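You operate a simulated robot arm through the tools that you are given. There is no shell and no other tool. Be economical: measure what you need, move in short steps, check, and stop when the job is done.

You run a simulated robot arm. Do the job below in one go: nothing can be reset, and whatever is moved stays where it is left.

TASK
Put the green honey jar on top of the white garden lamp.
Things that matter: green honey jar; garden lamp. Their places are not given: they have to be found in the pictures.

It is judged by the outcome, as a careful person would: the job done as asked, and still so three seconds after it is handed in. It fails if anything else is knocked over, pushed out of place, dropped, spilled or broken.

THE ROBOT
A 5-joint arm with a two-finger parallel gripper, fixed in place. Base frame: the origin is at the foot of the arm, x ahead of it, y to its left, z up; the work surface is at about z = 0. Readings come in mm, degrees, newtons and seconds.
With the tool pointing down near the work surface it reaches from about 260 to 680 mm from the base axis. Its first joint turns from -66.0 to 66.0 degrees. The tool tilts only in the upright plane through the base axis and itself; it spins freely about its own axis. Payload 2.9 kg.
The TCP is the grasp point between the finger pads, 30 mm short of the fingertips. In the tool frame z runs along the fingers and y along their closing line. Largest opening 110 mm; finger width 20, thickness 10; the body of the gripper, 48 by 112 mm, starts 55 mm behind the TCP.
Orientation is that of the tool frame in the base frame, as a unit quaternion [x, y, z, w]. With the fingers straight down and closing along the base's y, the tool's x points along the base's -x, its y along +y and its z along -z.

THE INTERFACE
- The arm moves only by the tool drive_tool. Its argument "plan" is a list of rows, each a list of 5 numbers: the closure, from 0 (fully open) to 1 (shut), then the shift along the base's x, y, z in units of 150 mm (1.0 is 150 mm), then the turn about the base's z in units of 45 degrees (1.0 is 45 degrees). In form: [[grip, tx, ty, tz, twist], ...]. A call has 1 to 12 rows; each row is the pose to reach, as a shift and turn from the pose commanded when the call began. A call with a number of a shift or a turn outside -1 to 1 is refused whole. A row lasts 0.2 s, in which the tool goes at most 50 mm and 8.6 degrees; a call with a longer step from one row to the next is refused whole, and so is a gripper value outside its range. A pose out of reach is approached as far as the arm can. The call stops where the force on the tool passes 40 N (or 10 N more than at its start, if that is more) or the arm is blocked; 0.2 s more then pass. Each finger travels about 108 mm/s and halts on what it meets, pressing with about 37 N; the grip force reading is that of the motor and also rises with nothing between the fingers. The clock runs only during rows and for 0.2 s after the last one: add rows that repeat a pose to give the fingers time. The reply holds the time, the measured pose of the TCP, the force on the tool along the base axes, the opening and the grip force, in the units named above and with some noise, and new pictures: "pictures" is both (left out), scene, wrist or none.
- Cameras (640 x 400 px; columns grow to the right, rows downward): "scene" is fixed at [31, -446.8, 629.6]; the picture's right is [0.85, -0.52, 0.00], its down [-0.23, -0.37, -0.90] and it looks along [0.47, 0.77, -0.43] (base axes); focal length 342 px, centre (320, 200). "wrist" rides on the gripper at [72, 17, -103] in the tool frame; the picture's right is [-0.23, 0.97, 0.00], its down [-0.76, -0.18, -0.62] and it looks along [-0.61, -0.14, 0.78] (tool axes); focal length 222 px, centre (320, 200).
- measure_at(camera, pixels): for up to 12 pixels [column, row] of the newest picture of that camera ("zoom" is the newest enlarged one), the place [x, y, z] in the base frame of the surface seen there, good to about 2 mm, but the place of the scene camera against the robot may be out by one fixed shift of up to 12 mm in any direction. It takes no simulated time.
- zoom(camera, box): a new picture of the part [left, top, right, bottom] of that camera's present view, enlarged. It takes no simulated time.
- finish_job(): hands the job in; it is judged then, once.

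Go step by step. Measure first, check grasps and placings, and put right what went wrong. The budget is 60 turns and 200 pictures, counting those below and the enlarged ones. Unless the task says otherwise, let go and move clear before handing in, and close with one line.

The tools are called after "Request:" as a command line: name --pt "numbers of a row" for each row, then --argument value for the rest, lists and objects as JSON in quotes. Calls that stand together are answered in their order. drive_tool: Moves the arm, as the interface text tells. Its arguments: {"type":"object","properties":{"plan":{"type":"array","items":{"type":"array","items":{"type":"number"}}},"pictures":{"type":"string","enum":["both","scene","wrist","none"]}},"required":["plan"]} The other tools are called the same way: measure_at (camera, pixels) gives the place of the surface under pixels of a picture; zoom (camera, box) takes an enlarged picture of a part of a camera's view; finish_job () hands the job in.

At the start:

```text
time: 0.0
tool_pos: [435.2, 26.7, 407.2]
ee_rot: [0.0, 1.0, 0.0, 0.0]
contact_force: [-0.2, 0.6, -0.1]
width: 110.0
finger_force: 0.1
```

scene: 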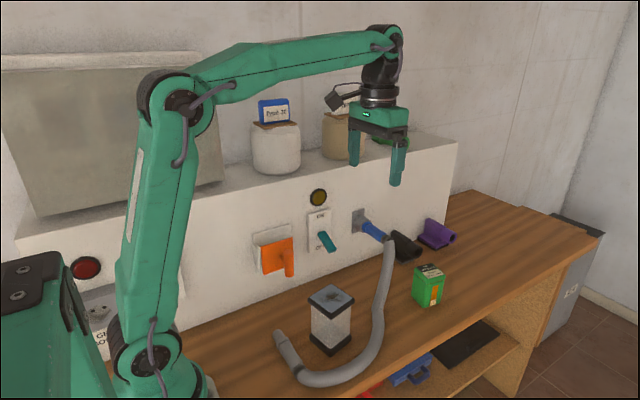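
wrist: 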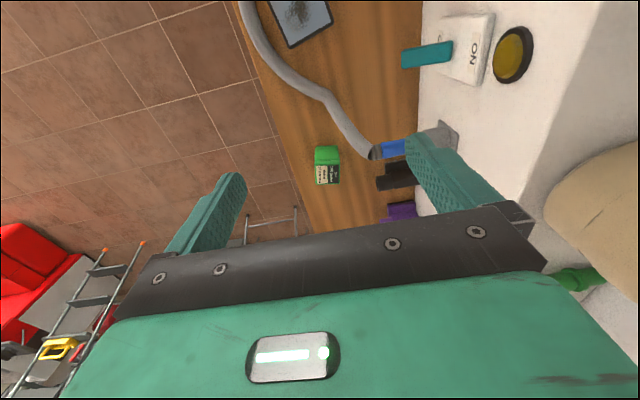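

The scene shows a green object at (428,286) and a lantern-like object at (331,318), with another green thing near (385,140). I'll enlarge these to identify them.

Request:
zoom --camera "scene" --box '[270, 220, 470, 370]'

Request:
zoom --camera "wrist" --box '[230, 0, 430, 220]'

Request:
measure_at --camera "scene" --pixels '[[331, 298], [310, 301], [333, 312], [353, 296], [330, 287], [330, 335], [430, 270], [415, 267], [428, 290], [443, 276], [370, 345], [400, 320]]'

```text
2.67 times, centred on (370, 295) of scene
```

zoom: 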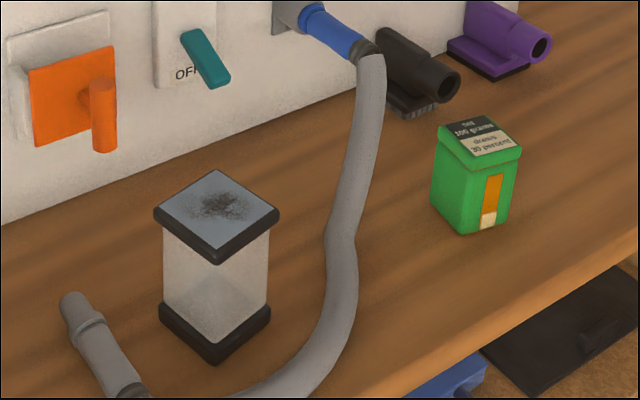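

```text
1.82 times, centred on (330, 110) of wrist
```

zoom: 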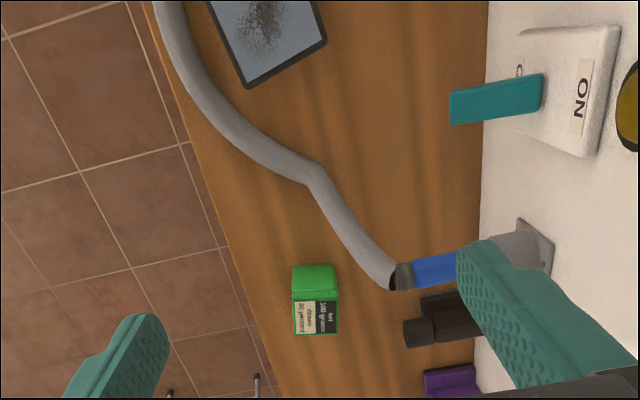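

```text
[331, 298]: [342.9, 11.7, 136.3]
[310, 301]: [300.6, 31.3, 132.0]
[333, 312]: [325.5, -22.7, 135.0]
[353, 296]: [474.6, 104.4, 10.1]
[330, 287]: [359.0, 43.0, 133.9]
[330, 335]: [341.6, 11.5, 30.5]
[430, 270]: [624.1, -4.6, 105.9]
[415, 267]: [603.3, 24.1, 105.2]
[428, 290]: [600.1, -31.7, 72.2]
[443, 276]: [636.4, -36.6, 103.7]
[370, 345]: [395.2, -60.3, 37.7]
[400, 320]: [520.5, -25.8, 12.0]
```

The lamp top is near (342,12,135). The green box on the bench is a candidate jar, but there's another green thing on the ledge, so I'll look closer at both.

Request:
zoom --camera "scene" --box '[310, 80, 440, 170]'

Request:
zoom --camera "scene" --box '[400, 255, 460, 315]'

Request:
zoom --camera "wrist" --box '[500, 200, 640, 320]'

```text
4.44 times, centred on (375, 125) of scene
```

zoom: 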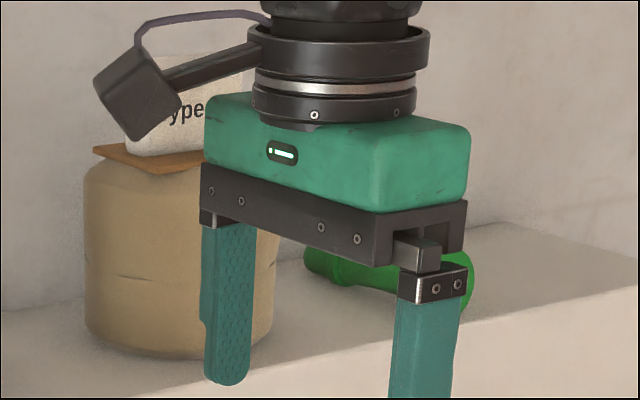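

```text
6.67 times, centred on (430, 285) of scene
```

zoom: 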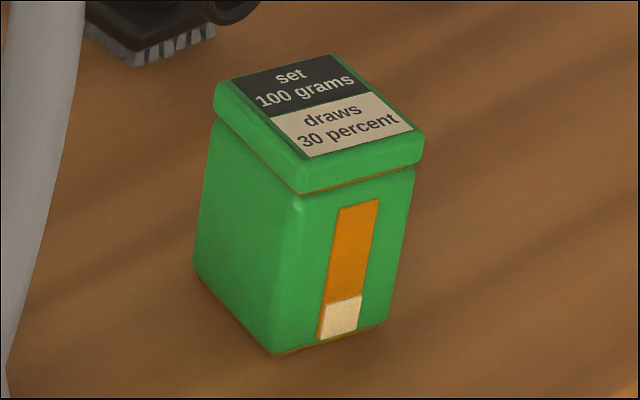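

```text
3.33 times, centred on (570, 260) of wrist
```

zoom: 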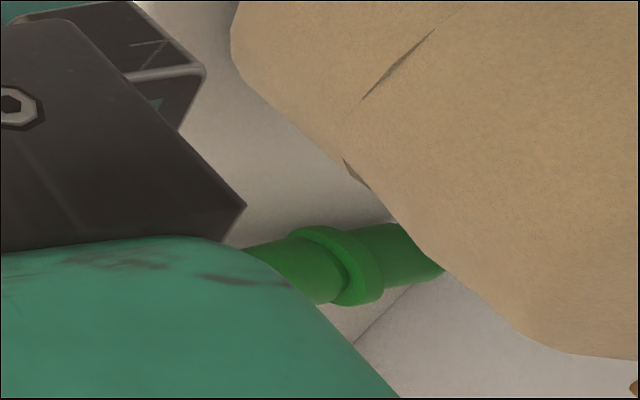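

The bench object with the honey level window is the jar (the ledge item is a green pipe-like thing). Now measuring lid and lamp corners in both cameras.

Request:
measure_at --camera "scene" --pixels '[[415.8, 268], [432, 264], [443, 274], [427.5, 281], [430, 272], [422, 275], [427, 304], [413, 294], [439, 301]]'

Request:
measure_at --camera "wrist" --pixels '[[317, 167], [338, 165], [317, 183], [338, 183], [328, 174], [318, 149], [335, 149], [300, 15], [310, 10], [327, 18], [290, 43], [350, 200]]'

Request:
zoom --camera "wrist" --box '[300, 135, 360, 195]'

```text
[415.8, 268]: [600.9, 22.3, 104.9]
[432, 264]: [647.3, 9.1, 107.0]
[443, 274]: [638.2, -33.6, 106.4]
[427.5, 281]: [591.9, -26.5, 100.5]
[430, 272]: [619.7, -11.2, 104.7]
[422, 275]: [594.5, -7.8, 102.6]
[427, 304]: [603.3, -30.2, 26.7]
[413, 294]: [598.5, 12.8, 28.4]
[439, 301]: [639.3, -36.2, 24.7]
```

```text
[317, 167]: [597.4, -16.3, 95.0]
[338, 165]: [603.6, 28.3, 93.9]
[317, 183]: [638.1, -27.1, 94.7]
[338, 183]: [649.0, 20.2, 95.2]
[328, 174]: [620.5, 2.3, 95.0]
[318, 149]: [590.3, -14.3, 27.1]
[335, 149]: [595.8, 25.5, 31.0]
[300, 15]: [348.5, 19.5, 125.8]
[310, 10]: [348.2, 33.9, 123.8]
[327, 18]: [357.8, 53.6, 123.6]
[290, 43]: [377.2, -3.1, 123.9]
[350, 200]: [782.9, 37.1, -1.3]
```

```text
6.67 times, centred on (330, 165) of wrist
```

zoom: 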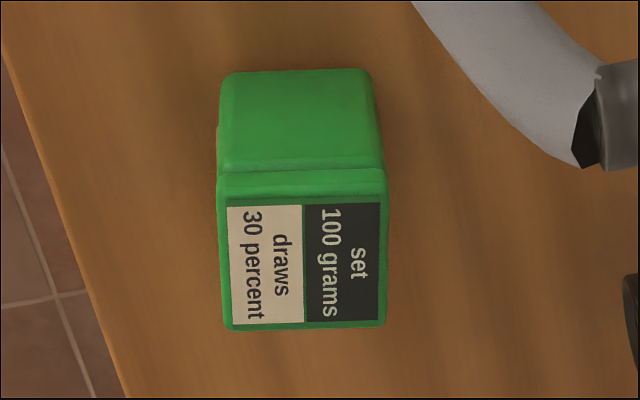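

Scene readings are about 10 mm too high compared to the wrist; jar lid centre is about (621,1), top 95, rotated about -14°. I'll measure surroundings of the jar (hose, black nozzle) and the lamp's top corners.

Request:
measure_at --camera "wrist" --pixels '[[345, 130], [355, 140], [364, 148], [372, 152], [380, 150], [395, 150], [380, 176], [395, 165], [385, 212], [400, 195]]'

Request:
measure_at --camera "scene" --pixels '[[311, 300], [331, 286], [351, 299], [331, 315], [321, 293], [341, 293], [321, 308], [341, 307], [308, 318], [331, 350], [312, 338], [388, 250]]'

Request:
drive_tool --pt "0.3 0.15 0 0 -0.15" --pt "0.3 0.4 -0.05 0 -0.31" --pt "0.3 0.7 -0.1 -0.1 -0.31" --pt "0.3 0.85 -0.12 -0.3 -0.31" --pt "0.3 0.85 -0.12 -0.6 -0.31" --pt "0.3 0.85 -0.12 -0.8 -0.31" --pt "0.3 0.85 -0.12 -0.8 -0.31"

```text
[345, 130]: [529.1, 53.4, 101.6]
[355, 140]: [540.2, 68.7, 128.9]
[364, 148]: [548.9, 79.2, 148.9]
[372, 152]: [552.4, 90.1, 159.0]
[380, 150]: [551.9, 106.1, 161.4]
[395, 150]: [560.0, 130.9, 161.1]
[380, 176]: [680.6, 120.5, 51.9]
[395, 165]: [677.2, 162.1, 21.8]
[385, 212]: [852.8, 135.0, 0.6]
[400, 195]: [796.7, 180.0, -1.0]
```

```text
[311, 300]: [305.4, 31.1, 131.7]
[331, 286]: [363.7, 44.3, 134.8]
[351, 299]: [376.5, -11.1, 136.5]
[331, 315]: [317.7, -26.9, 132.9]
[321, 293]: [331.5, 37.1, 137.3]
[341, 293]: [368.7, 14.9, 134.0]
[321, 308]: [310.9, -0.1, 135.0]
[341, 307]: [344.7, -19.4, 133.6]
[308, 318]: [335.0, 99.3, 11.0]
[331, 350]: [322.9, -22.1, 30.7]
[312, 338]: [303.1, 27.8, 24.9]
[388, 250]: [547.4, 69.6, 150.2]
```

```text
time: 1.6
tool_pos: [563.6, 7.8, 286.5]
ee_rot: [0.121, 0.993, 0.0, 0.001]
contact_force: [-0.2, 0.2, 0.9]
width: 76.9
finger_force: 0.1
```

scene: 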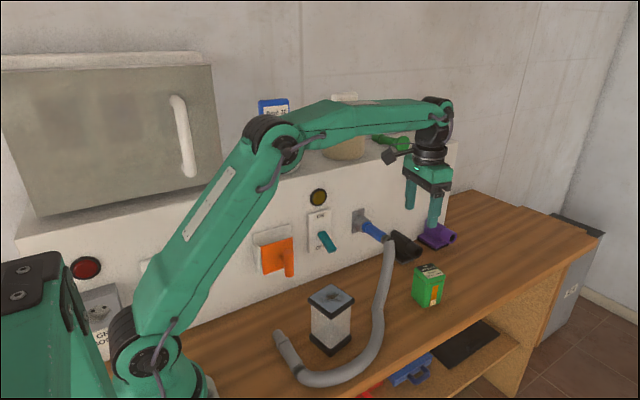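
wrist: 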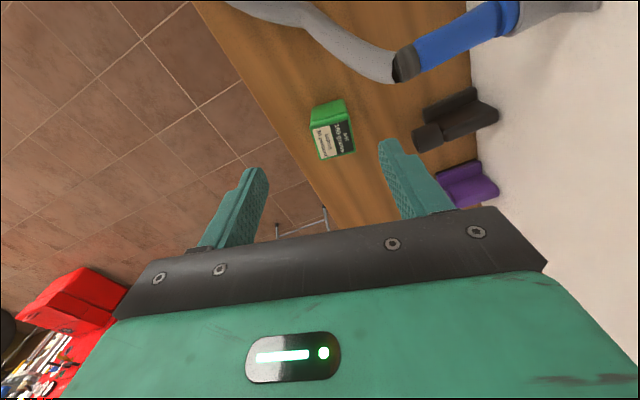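

The tool's closing line now matches the jar's yaw. The hose rises near (540,69,129), where the wrist camera housing would come down, so I'll measure the jar again and turn the tool +90° to put the camera on the clear -y side.

Request:
zoom --camera "wrist" --box '[295, 85, 370, 170]'

Request:
measure_at --camera "wrist" --pixels '[[313, 130], [349, 121], [320, 158], [353, 150], [333, 140], [315, 107], [340, 101], [290, 12], [330, 28], [370, 60]]'

Request:
drive_tool --pt "0.2 0 0 0 0.18" --pt "0.2 0 0 0 0.36" --pt "0.2 0 0 0 0.54" --pt "0.2 0 0 0 0.72" --pt "0.2 0 0 0 0.9" --pt "0.2 0 0 0 1.0" --pt "0.2 0 0 0 1.0" --pictures "none"

Request:
drive_tool --pt "0.2 0 0 0 0.18" --pt "0.2 0 0 0 0.36" --pt "0.2 0 0 0 0.54" --pt "0.2 0 0 0 0.72" --pt "0.2 0 0 0 0.9" --pt "0.2 0 0 0 1.0" --pt "0.2 0 0 0 1.0"

```text
4.71 times, centred on (332, 128) of wrist
```

zoom: 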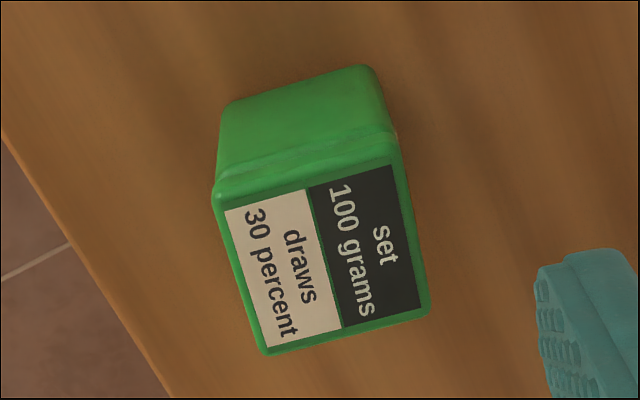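

```text
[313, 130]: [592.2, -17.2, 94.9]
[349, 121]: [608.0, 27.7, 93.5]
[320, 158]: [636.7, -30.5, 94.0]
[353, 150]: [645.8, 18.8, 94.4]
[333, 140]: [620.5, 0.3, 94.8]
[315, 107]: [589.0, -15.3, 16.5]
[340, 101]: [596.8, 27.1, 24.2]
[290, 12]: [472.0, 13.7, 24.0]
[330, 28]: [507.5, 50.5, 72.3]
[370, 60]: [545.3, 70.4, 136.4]
```

```text
time: 3.2
tool_pos: [562.8, 8.8, 287.3]
ee_rot: [-0.268, 0.963, 0.0, 0.0]
contact_force: [-0.2, -0.7, 0.2]
width: 88.0
finger_force: 0.1
```

```text
time: 4.8
tool_pos: [562.0, 8.1, 288.1]
ee_rot: [-0.616, 0.787, 0.0, 0.0]
contact_force: [-0.7, 0.1, 0.0]
width: 87.9
finger_force: 0.0
```

scene: 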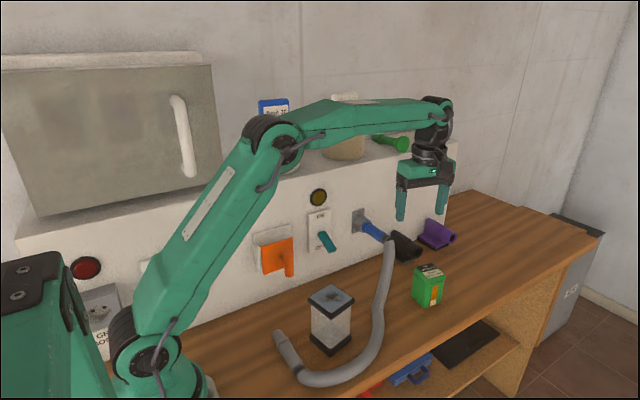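
wrist: 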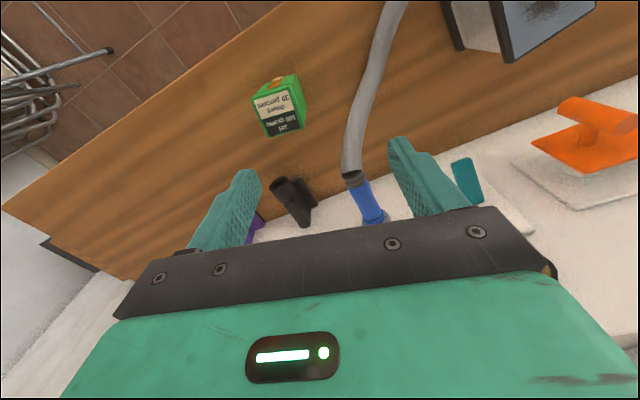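

Jar lid centre is (620.5,0), top 95. The tool now closes along the jar's x axis, so I'll move above the jar first.

Request:
drive_tool --pt "0.2 0.2 -0.03 0 0" --pt "0.2 0.387 -0.06 -0.1 0" --pt "0.2 0.387 -0.06 -0.4 0" --pt "0.2 0.387 -0.06 -0.7 0" --pt "0.2 0.387 -0.06 -0.93 0" --pt "0.2 0.387 -0.06 -0.93 0" --pt "0.2 0.387 -0.06 -0.93 0"

```text
time: 6.4
tool_pos: [620.3, -1.1, 148.9]
ee_rot: [-0.616, 0.788, -0.001, 0.0]
contact_force: [0.1, 0.3, 0.1]
width: 87.8
finger_force: 0.0
```

scene: 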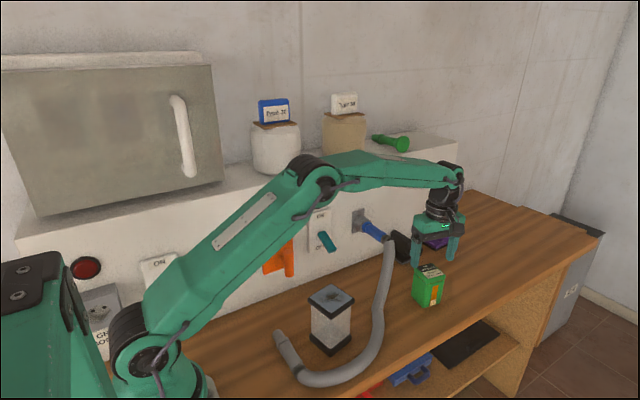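
wrist: 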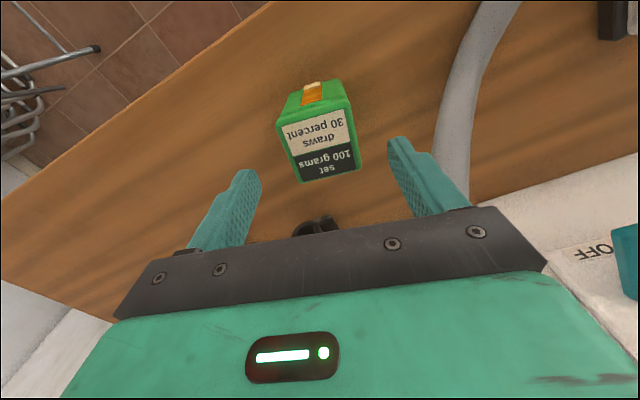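

The tool is aligned over the jar and clear of the hose; descending to z≈49 with the fingers still open.

Request:
drive_tool --pt "0.2 0 0 -0.2 0" --pt "0.2 0 0 -0.4 0" --pt "0.2 0 0 -0.55 0" --pt "0.2 0 0 -0.66 0" --pt "0.2 0 0 -0.66 0"

```text
time: 7.6
tool_pos: [620.1, -2.5, 49.1]
ee_rot: [-0.615, 0.788, -0.001, 0.0]
contact_force: [-0.3, -0.1, 0.9]
width: 88.4
finger_force: 0.1
```

scene: 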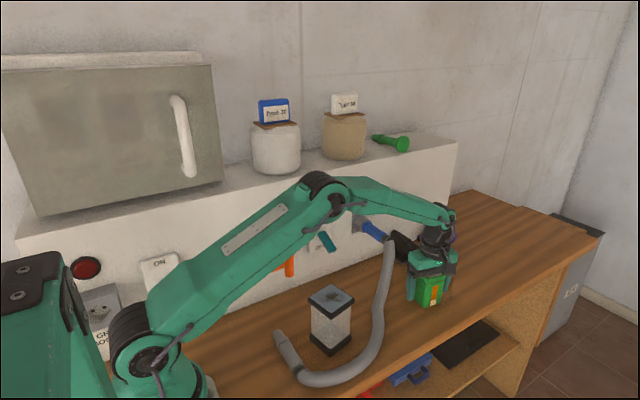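
wrist: 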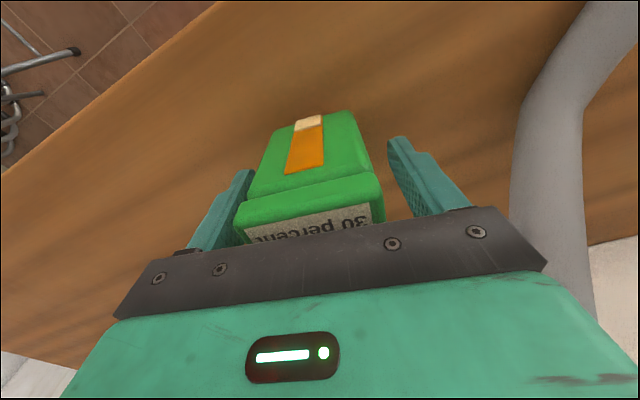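

The jar sits between the fingers with no contact; closing.

Request:
drive_tool --pt "0.4 0 0 0 0" --pt "0.5 0 0 0 0" --pt "0.6 0 0 0 0" --pt "0.8 0 0 0 0" --pt "0.8 0 0 0 0" --pt "0.8 0 0 0 0"

```text
time: 9.0
tool_pos: [619.9, -1.4, 45.8]
ee_rot: [-0.616, 0.787, 0.0, -0.001]
contact_force: [0.6, 0.7, -0.3]
width: 56.3
finger_force: 37.1
```

scene: 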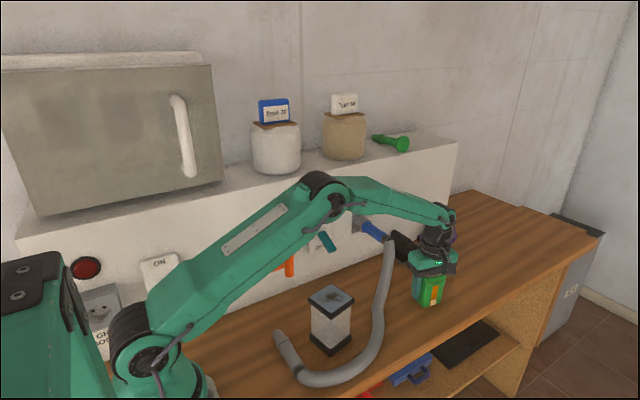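
wrist: 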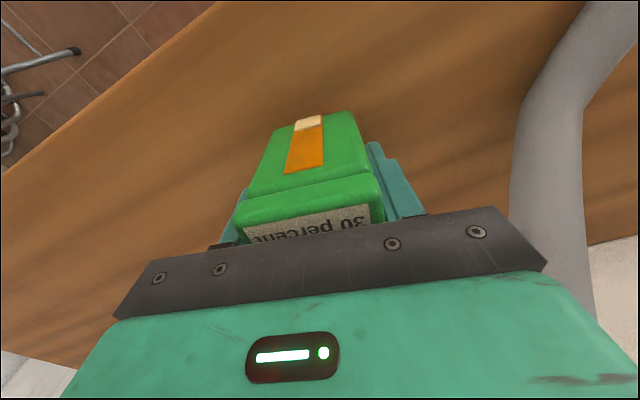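

Gripped at 56 mm with 37 N. Lifting 45 mm to check the whole jar comes up.

Request:
drive_tool --pt "0.8 0 0 0.1 0" --pt "0.8 0 0 0.2 0" --pt "0.8 0 0 0.3 0" --pt "0.8 0 0 0.3 0"

Request:
zoom --camera "scene" --box '[380, 220, 480, 320]'

```text
time: 10.0
tool_pos: [620.1, -2.0, 92.9]
ee_rot: [-0.616, 0.788, 0.0, 0.0]
contact_force: [-0.3, -0.1, -2.2]
width: 55.8
finger_force: 37.4
```

scene: 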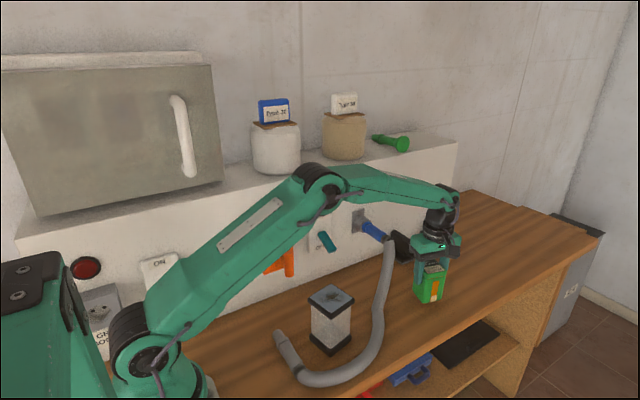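
wrist: 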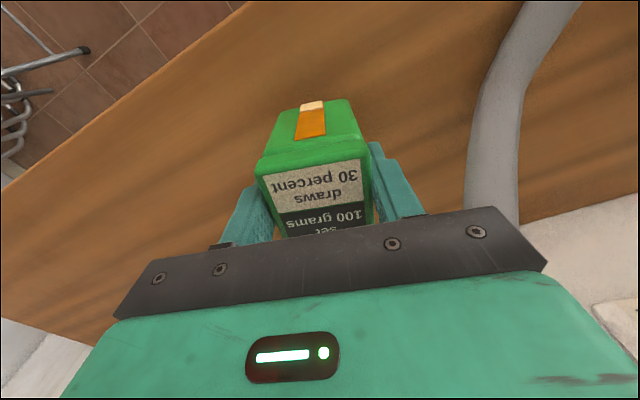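

```text
4.00 times, centred on (430, 270) of scene
```

zoom: 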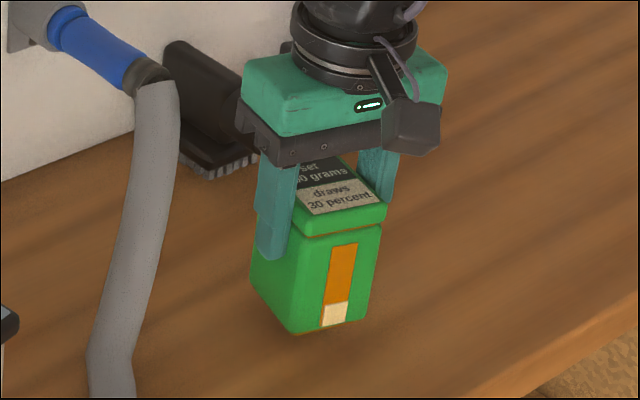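

The label has come into view in the wrist picture, so the jar slipped relative to the fingers. Checking its top height now.

Request:
measure_at --camera "wrist" --pixels '[[280, 180], [320, 190], [360, 170], [330, 225], [262, 155], [352, 105], [280, 118]]'

Request:
measure_at --camera "scene" --pixels '[[430, 272], [428, 290], [430, 300], [438, 275], [418, 297], [427, 303]]'

Request:
zoom --camera "wrist" --box '[230, 80, 430, 250]'

```text
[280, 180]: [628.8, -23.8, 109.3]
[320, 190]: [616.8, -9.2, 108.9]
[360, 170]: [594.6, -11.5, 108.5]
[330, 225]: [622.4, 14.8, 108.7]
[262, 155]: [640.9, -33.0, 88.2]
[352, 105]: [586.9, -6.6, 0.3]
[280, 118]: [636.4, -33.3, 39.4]
```

```text
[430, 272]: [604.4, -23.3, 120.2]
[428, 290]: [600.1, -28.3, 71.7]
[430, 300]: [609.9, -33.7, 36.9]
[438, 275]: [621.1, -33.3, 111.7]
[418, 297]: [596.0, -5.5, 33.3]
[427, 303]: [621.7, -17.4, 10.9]
```

```text
2.35 times, centred on (330, 165) of wrist
```

zoom: 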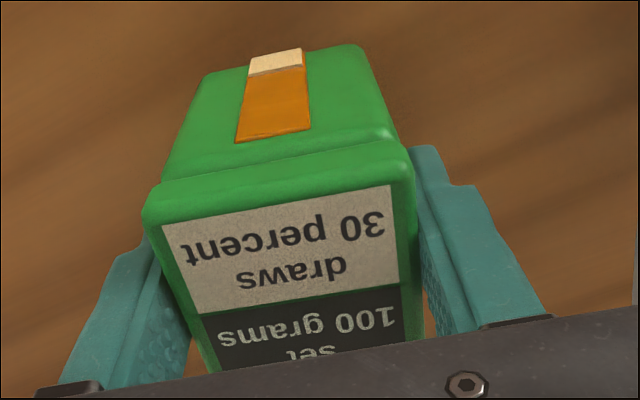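

The jar's top is at 109, i.e. lifted only 14 mm while the tool rose 45: it slid in the fingers. I'll hold still to see whether it's still sliding.

Request:
drive_tool --pt "1.0 0 0 0 0" --pt "1.0 0 0 0 0" --pt "1.0 0 0 0 0" --pt "1.0 0 0 0 0" --pictures "wrist"

Request:
measure_at --camera "wrist" --pixels '[[280, 180], [320, 190], [350, 170], [330, 225]]'

```text
time: 11.0
tool_pos: [621.6, -2.6, 94.8]
ee_rot: [-0.616, 0.788, -0.001, 0.0]
contact_force: [-0.8, 0.4, -3.6]
width: 55.7
finger_force: 37.2
```

wrist: 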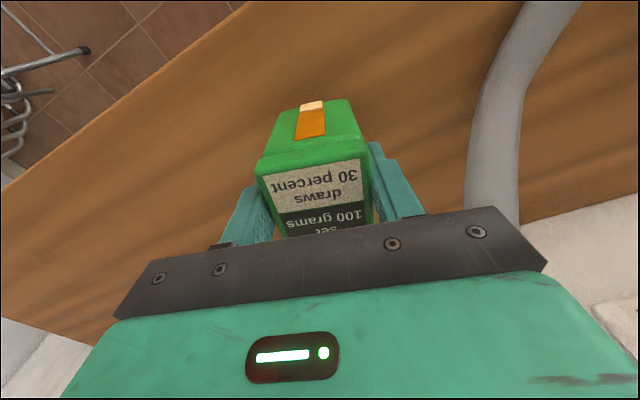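

```text
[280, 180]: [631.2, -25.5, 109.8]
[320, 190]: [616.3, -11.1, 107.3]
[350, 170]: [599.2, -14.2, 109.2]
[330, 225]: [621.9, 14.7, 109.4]
```

It is stable now (top still 109, lid apparently hooked on the pads), hanging about 80 mm below TCP. I'll raise slowly 40 mm and check for further slip.

Request:
drive_tool --pt "1.0 0 0 0.02 0" --pt "1.0 0 0 0.04 0" --pt "1.0 0 0 0.07 0" --pt "1.0 0 0 0.1 0" --pt "1.0 0 0 0.13 0" --pt "1.0 0 0 0.16 0" --pt "1.0 0 0 0.19 0" --pt "1.0 0 0 0.22 0" --pt "1.0 0 0 0.25 0" --pt "1.0 0 0 0.26 0" --pt "1.0 0 0 0.26 0"

Request:
measure_at --camera "wrist" --pixels '[[280, 180], [320, 190], [350, 170], [330, 225]]'

Request:
zoom --camera "scene" --box '[380, 200, 480, 310]'

```text
time: 13.4
tool_pos: [620.6, -1.6, 132.1]
ee_rot: [-0.616, 0.788, 0.0, 0.0]
contact_force: [-0.5, -1.2, -2.4]
width: 55.8
finger_force: 36.7
```

scene: 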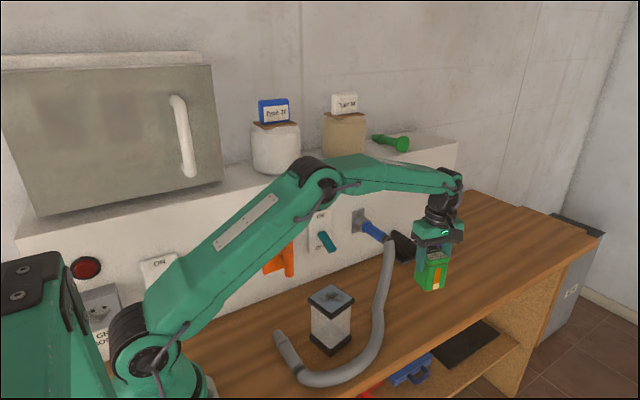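
wrist: 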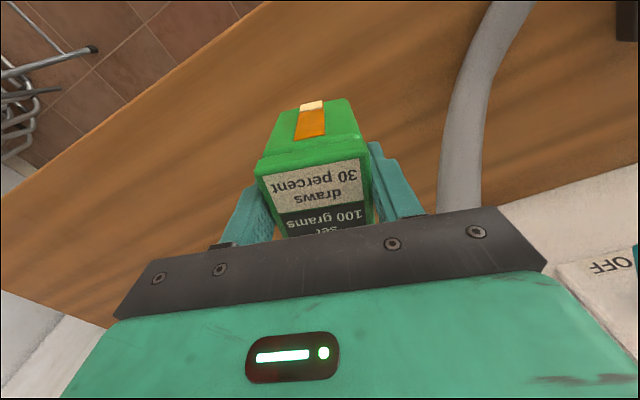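

```text
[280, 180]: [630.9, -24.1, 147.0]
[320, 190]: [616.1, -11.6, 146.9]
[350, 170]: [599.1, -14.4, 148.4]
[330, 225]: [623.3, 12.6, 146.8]
```

```text
3.64 times, centred on (430, 255) of scene
```

zoom: 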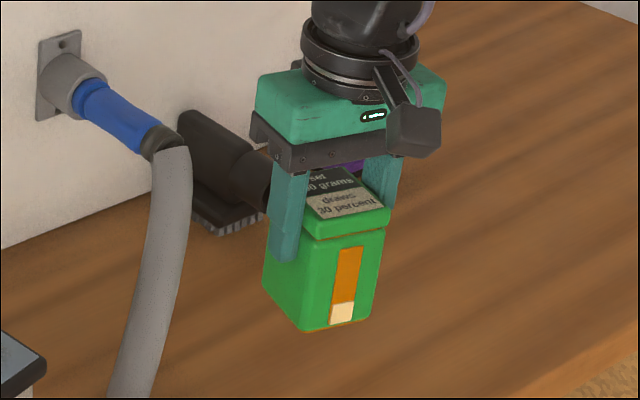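

No further slip: the top is 15 mm above the TCP, so the bottom is about 80 mm below it. Raising to z≈245 with gentle steps before moving over to the lamp.

Request:
drive_tool --pt "1.0 0 0 0.03 0" --pt "1.0 0 0 0.08 0" --pt "1.0 0 0 0.15 0" --pt "1.0 0 0 0.23 0" --pt "1.0 0 0 0.31 0" --pt "1.0 0 0 0.4 0" --pt "1.0 0 0 0.49 0" --pt "1.0 0 0 0.58 0" --pt "1.0 0 0 0.66 0" --pt "1.0 0 0 0.72 0" --pt "1.0 0 0 0.755 0" --pt "1.0 0 0 0.755 0" --pictures "wrist"

Request:
measure_at --camera "wrist" --pixels '[[320, 190], [330, 225]]'

```text
time: 16.0
tool_pos: [621.4, -1.2, 246.1]
ee_rot: [-0.616, 0.788, 0.0, 0.0]
contact_force: [0.9, -0.1, -2.7]
width: 55.9
finger_force: 36.6
```

wrist: 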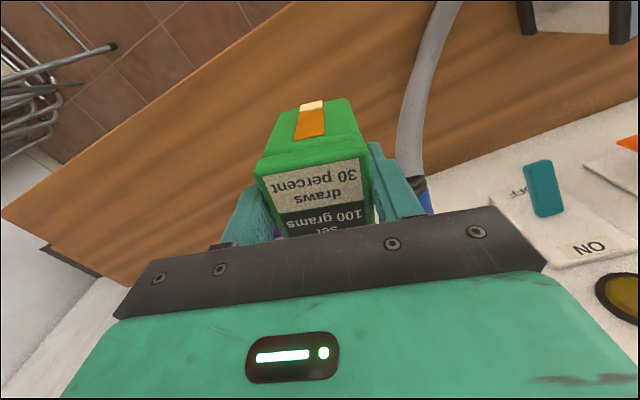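

```text
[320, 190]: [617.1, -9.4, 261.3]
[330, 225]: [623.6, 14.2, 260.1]
```

Stable at top 261 for TCP 246. Moving toward the lamp in gentle steps while turning about 26° to match the lamp's yaw.

Request:
drive_tool --pt "1.0 -0.03 0 0 0.02" --pt "1.0 -0.09 0 0 0.06" --pt "1.0 -0.18 0.01 0 0.12" --pt "1.0 -0.28 0.02 0 0.18" --pt "1.0 -0.39 0.03 0 0.25" --pt "1.0 -0.5 0.04 0 0.32" --pt "1.0 -0.61 0.05 0 0.39" --pt "1.0 -0.72 0.05 0 0.45" --pt "1.0 -0.82 0.05 0 0.51" --pt "1.0 -0.91 0.05 0 0.56" --pt "1.0 -0.97 0.05 0 0.59" --pt "1.0 -1.0 0.05 0 0.59"

Request:
measure_at --camera "wrist" --pixels '[[320, 190], [330, 225]]'

```text
time: 18.6
tool_pos: [471.2, 6.5, 246.5]
ee_rot: [0.781, -0.625, 0.0, -0.001]
contact_force: [0.0, -0.2, -2.8]
width: 55.9
finger_force: 37.0
```

scene: 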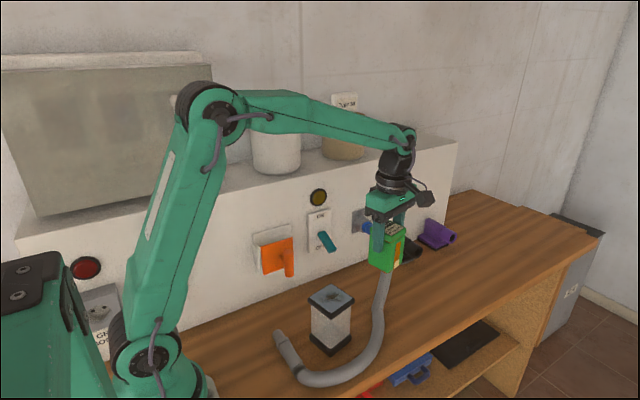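
wrist: 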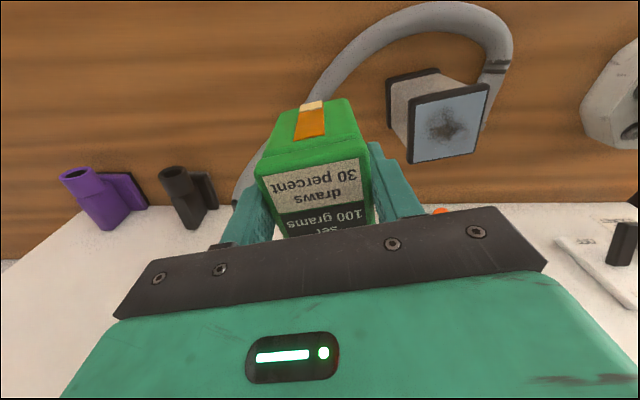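

```text
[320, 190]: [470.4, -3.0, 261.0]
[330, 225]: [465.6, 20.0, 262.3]
```

The lamp top is now clearly visible in the wrist picture at (408–489, 85–162); measuring its corners precisely.

Request:
zoom --camera "wrist" --box '[380, 60, 500, 180]'

Request:
measure_at --camera "wrist" --pixels '[[411, 105], [486, 87], [480, 151], [412, 160], [447, 126], [448, 95], [410, 130], [484, 120], [446, 156]]'

```text
3.33 times, centred on (440, 120) of wrist
```

zoom: 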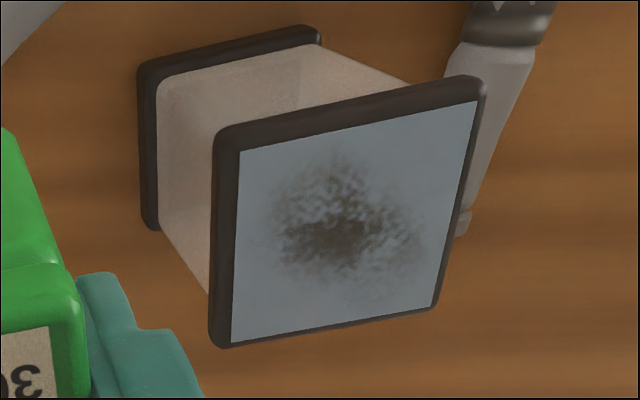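

```text
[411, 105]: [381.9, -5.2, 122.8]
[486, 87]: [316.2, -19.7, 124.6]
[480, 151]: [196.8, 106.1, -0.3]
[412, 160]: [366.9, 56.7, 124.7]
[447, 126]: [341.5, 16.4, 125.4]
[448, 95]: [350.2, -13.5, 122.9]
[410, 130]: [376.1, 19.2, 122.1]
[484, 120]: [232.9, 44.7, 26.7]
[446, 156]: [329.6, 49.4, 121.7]
```

Lamp top centre is (341.5,18), 65 mm square, top z≈124, yaw 12.5°, matching the jar. Moving over it.

Request:
drive_tool --pt "1.0 -0.03 0 0 0" --pt "1.0 -0.09 0.01 0 0" --pt "1.0 -0.17 0.02 0 0" --pt "1.0 -0.27 0.03 0 0" --pt "1.0 -0.37 0.04 0 0" --pt "1.0 -0.47 0.05 0 0" --pt "1.0 -0.57 0.06 0 0" --pt "1.0 -0.67 0.067 0 0" --pt "1.0 -0.76 0.067 0 0" --pt "1.0 -0.82 0.067 0 0" --pt "1.0 -0.862 0.067 0 0" --pt "1.0 -0.862 0.067 0 0"

Request:
measure_at --camera "wrist" --pixels '[[320, 190], [330, 225], [266, 180], [362, 162], [366, 180]]'

Request:
zoom --camera "scene" --box '[260, 200, 420, 370]'

Request:
zoom --camera "wrist" --box '[230, 30, 430, 250]'

```text
time: 21.2
tool_pos: [341.1, 16.1, 246.3]
ee_rot: [0.78, -0.625, 0.0, 0.001]
contact_force: [-0.1, -0.1, -2.9]
width: 55.3
finger_force: 37.4
```

scene: 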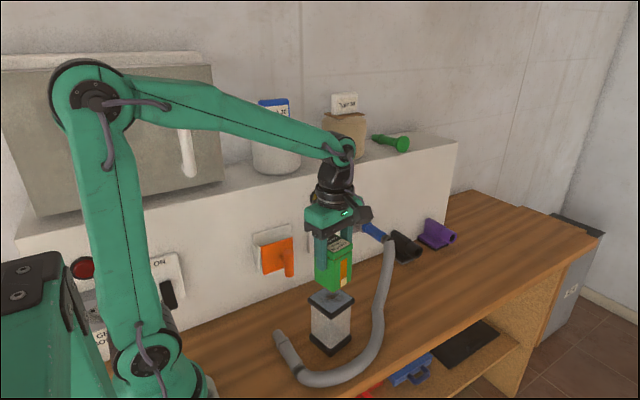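
wrist: 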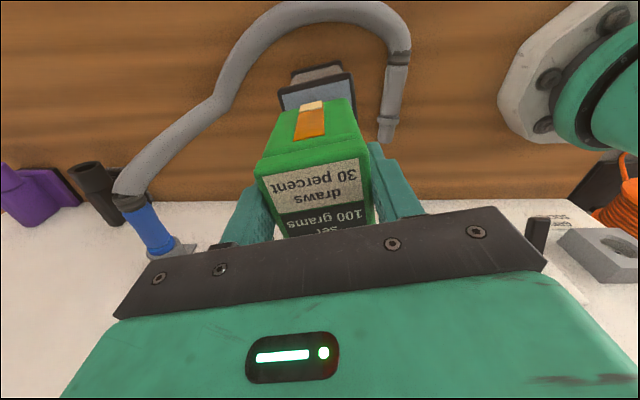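

```text
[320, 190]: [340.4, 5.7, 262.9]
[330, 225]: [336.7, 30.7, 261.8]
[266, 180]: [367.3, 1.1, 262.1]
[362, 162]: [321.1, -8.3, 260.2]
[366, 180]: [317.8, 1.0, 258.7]
```

```text
2.35 times, centred on (340, 285) of scene
```

zoom: 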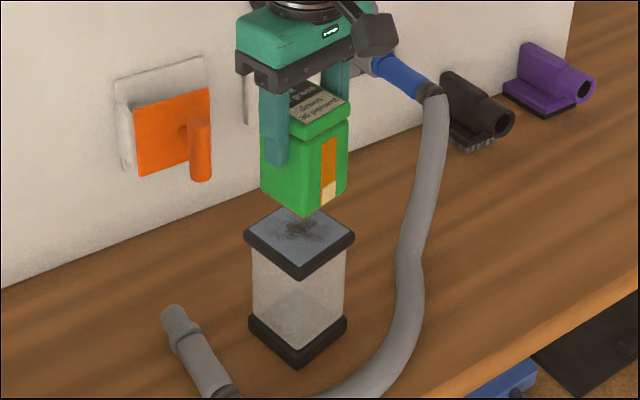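

```text
1.82 times, centred on (330, 140) of wrist
```

zoom: 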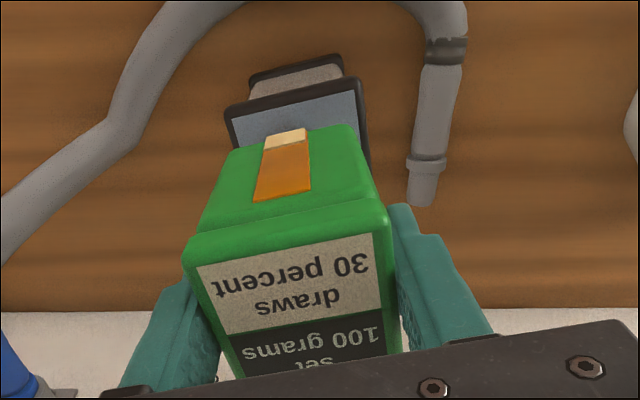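

The jar is centred over the lamp, bottom at about z=166 against lamp top 124. Lowering to a ~4 mm gap.

Request:
drive_tool --pt "1.0 0 0 -0.02 0" --pt "1.0 0 0 -0.06 0" --pt "1.0 0 0 -0.11 0" --pt "1.0 0 0 -0.16 0" --pt "1.0 0 0 -0.2 0" --pt "1.0 0 0 -0.23 0" --pt "1.0 0 0 -0.25 0" --pt "1.0 0 0 -0.25 0"

Request:
zoom --camera "scene" --box '[280, 230, 390, 360]'

Request:
zoom --camera "wrist" --box '[230, 30, 430, 250]'

```text
time: 23.0
tool_pos: [341.2, 15.7, 206.8]
ee_rot: [0.781, -0.625, 0.0, 0.0]
contact_force: [0.7, -0.1, -3.0]
width: 55.8
finger_force: 37.3
```

scene: 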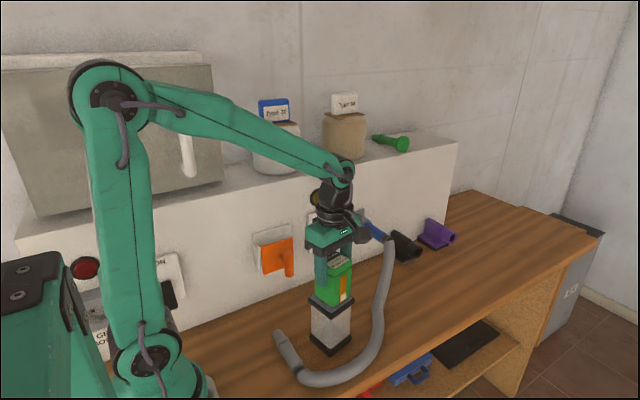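
wrist: 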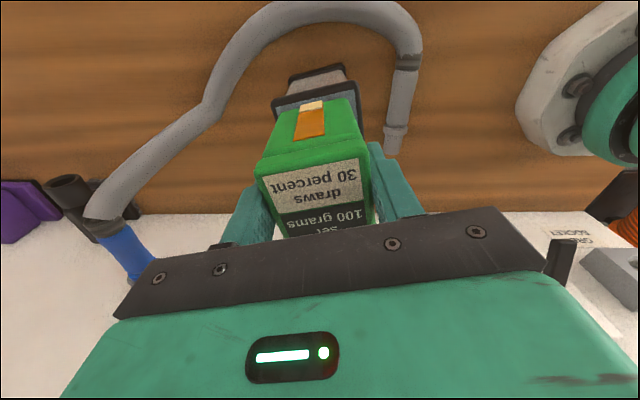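

```text
3.08 times, centred on (335, 295) of scene
```

zoom: 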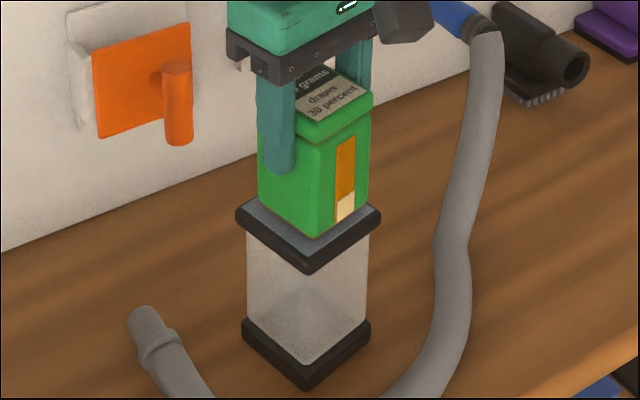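

```text
1.82 times, centred on (330, 140) of wrist
```

zoom: 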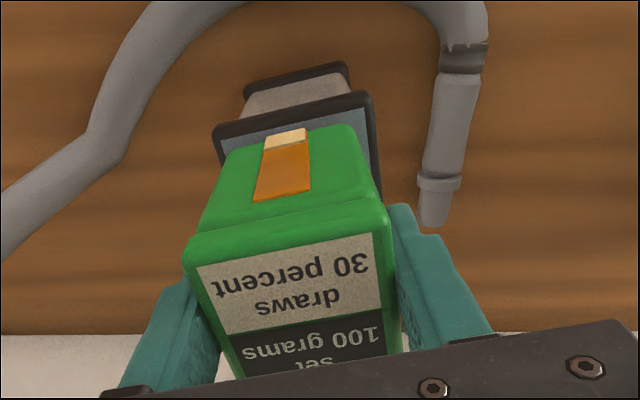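

Still free (force -3 N) just above the lamp. In the wrist view the lamp shows more margin at the front; measuring the margins.

Request:
measure_at --camera "scene" --pixels '[[329, 306], [320, 296], [349, 293], [330, 314], [312, 299], [355, 300], [322, 302], [341, 302]]'

Request:
measure_at --camera "wrist" --pixels '[[300, 118], [340, 106], [312, 113], [278, 108], [350, 90], [315, 99], [288, 105], [358, 110], [305, 168]]'

```text
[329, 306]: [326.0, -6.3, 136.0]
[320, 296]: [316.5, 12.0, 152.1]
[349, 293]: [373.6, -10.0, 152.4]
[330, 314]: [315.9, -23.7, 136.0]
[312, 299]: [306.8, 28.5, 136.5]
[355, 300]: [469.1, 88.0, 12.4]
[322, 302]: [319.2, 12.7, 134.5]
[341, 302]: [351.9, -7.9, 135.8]
```

```text
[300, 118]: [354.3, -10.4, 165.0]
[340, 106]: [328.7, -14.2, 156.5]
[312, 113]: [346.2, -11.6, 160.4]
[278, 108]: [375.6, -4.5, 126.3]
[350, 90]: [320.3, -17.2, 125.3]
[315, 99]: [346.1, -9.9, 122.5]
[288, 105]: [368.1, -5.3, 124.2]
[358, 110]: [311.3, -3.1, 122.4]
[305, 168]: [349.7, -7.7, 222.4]
```

Jar front face (y≈-11 at x 346) sits a few mm inside the lamp's front edge, so it is well centred. Lowering the last few mm in small steps.

Request:
drive_tool --pt "1.0 0 0 -0.007 0" --pt "1.0 0 0 -0.014 0" --pt "1.0 0 0 -0.014 0" --pictures "none"

Request:
drive_tool --pt "1.0 0 0 -0.007 0" --pt "1.0 0 0 -0.01 0" --pt "1.0 0 0 -0.01 0"

Request:
zoom --camera "scene" --box '[280, 230, 390, 360]'

```text
time: 23.8
tool_pos: [341.0, 16.0, 206.6]
ee_rot: [0.78, -0.625, 0.001, -0.001]
contact_force: [-0.4, 0.0, -3.0]
width: 55.5
finger_force: 37.0
```

```text
time: 24.6
tool_pos: [341.2, 16.8, 204.4]
ee_rot: [0.78, -0.625, 0.0, 0.0]
contact_force: [0.4, -0.2, -3.7]
width: 55.2
finger_force: 36.8
```

scene: 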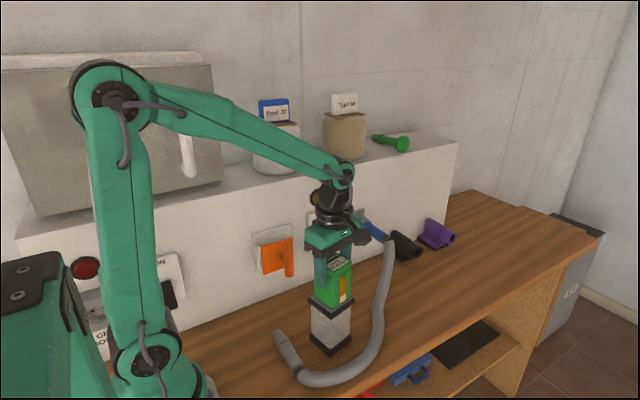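
wrist: 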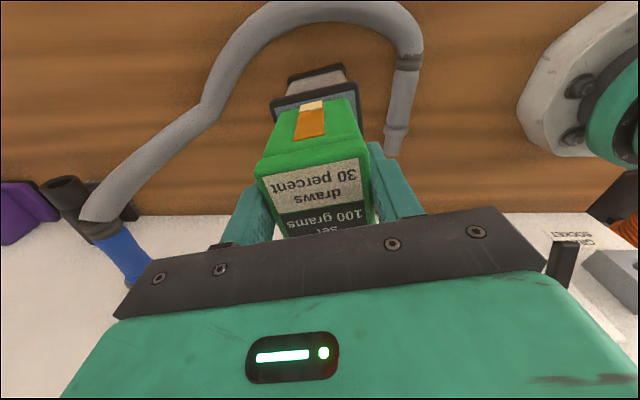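

```text
3.08 times, centred on (335, 295) of scene
```

zoom: 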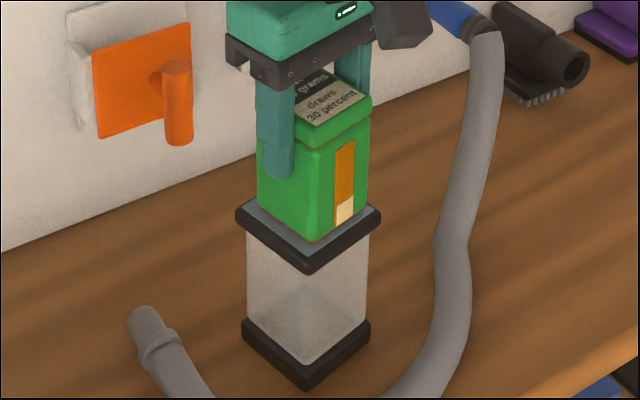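

Still carrying the weight (-3.7 N), with perhaps 1–3 mm left. Continuing down in tiny steps until the force changes.

Request:
drive_tool --pt "1.0 0 0 -0.005 0" --pt "1.0 0 0 -0.01 0" --pt "1.0 0 0 -0.01 0" --pictures "none"

Request:
drive_tool --pt "1.0 0 0 -0.003 0" --pt "1.0 0 0 -0.007 0" --pt "1.0 0 0 -0.007 0" --pictures "none"

```text
time: 25.4
tool_pos: [341.7, 16.2, 204.3]
ee_rot: [0.78, -0.626, 0.001, -0.001]
contact_force: [-4.1, 4.0, 15.6]
width: 55.6
finger_force: 36.3
```

```text
time: 26.2
tool_pos: [342.2, 16.5, 203.1]
ee_rot: [0.78, -0.626, 0.003, -0.002]
contact_force: [-4.3, 0.4, 32.5]
width: 55.6
finger_force: 37.1
```

Contact made; it's now pressing 32 N. Backing off about 1.8 mm to relieve it before releasing.

Request:
drive_tool --pt "1.0 0 0 0.004 0" --pt "1.0 0 0 0.011 0" --pt "1.0 0 0 0.011 0"

Request:
zoom --camera "scene" --box '[280, 230, 390, 360]'

```text
time: 27.0
tool_pos: [342.1, 16.9, 202.6]
ee_rot: [0.781, -0.625, 0.0, 0.0]
contact_force: [4.2, 0.7, 9.6]
width: 55.4
finger_force: 37.0
```

scene: 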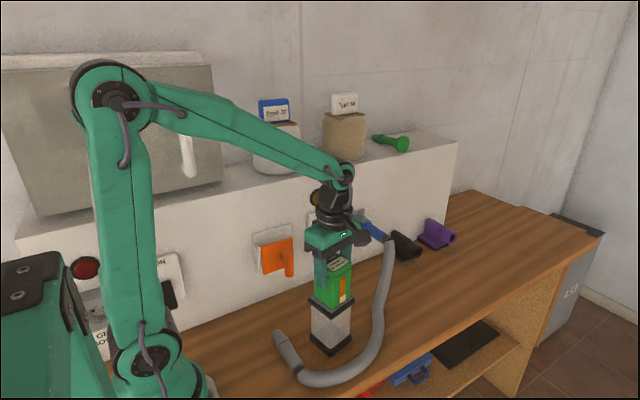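
wrist: 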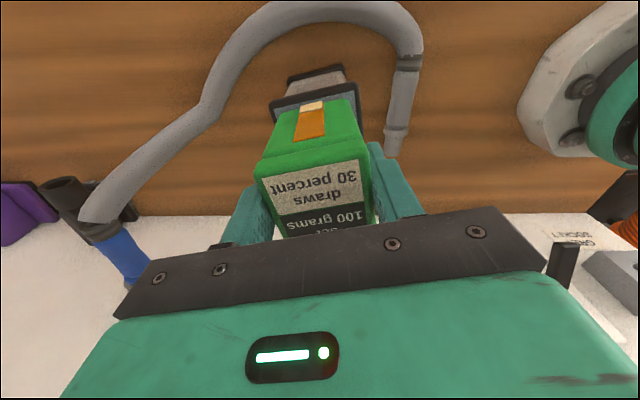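

```text
3.08 times, centred on (335, 295) of scene
```

zoom: 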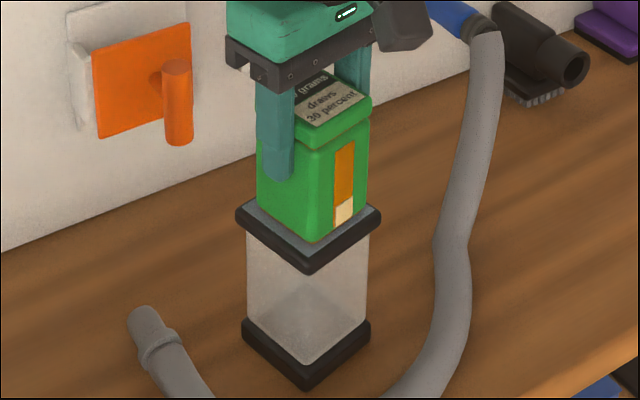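

The jar rests on the lamp with a light load (~10 N), well centred. Opening the fingers gradually.

Request:
drive_tool --pt "0.6 0 0 0 0" --pt "0.5 0 0 0 0" --pt "0.47 0 0 0 0" --pt "0.43 0 0 0 0" --pt "0.35 0 0 0 0" --pt "0.25 0 0 0 0" --pt "0.2 0 0 0 0" --pt "0.2 0 0 0 0"

Request:
zoom --camera "scene" --box '[280, 230, 390, 360]'

```text
time: 28.8
tool_pos: [342.1, 16.4, 204.7]
ee_rot: [0.78, -0.626, 0.0, 0.0]
contact_force: [-0.8, -0.3, 0.0]
width: 88.0
finger_force: 0.1
```

scene: 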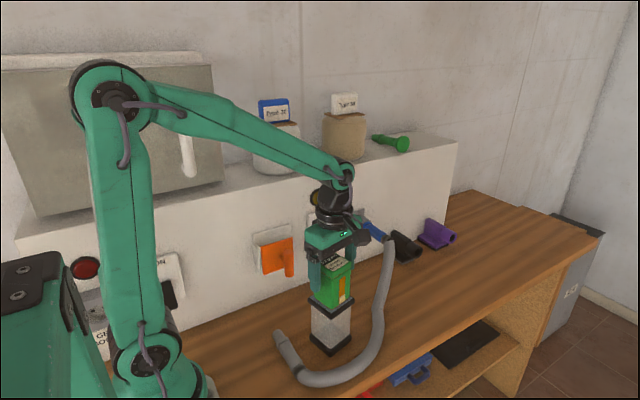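
wrist: 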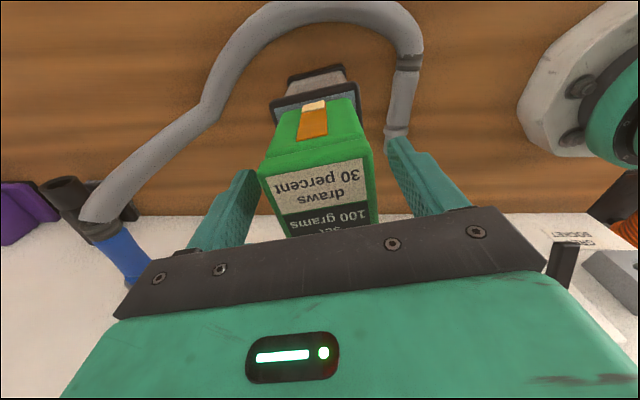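

```text
3.08 times, centred on (335, 295) of scene
```

zoom: 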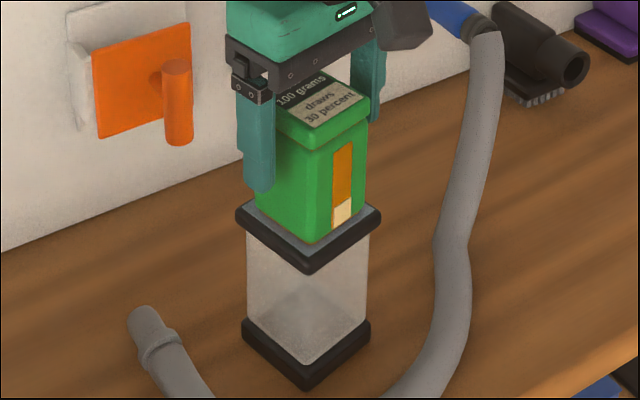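

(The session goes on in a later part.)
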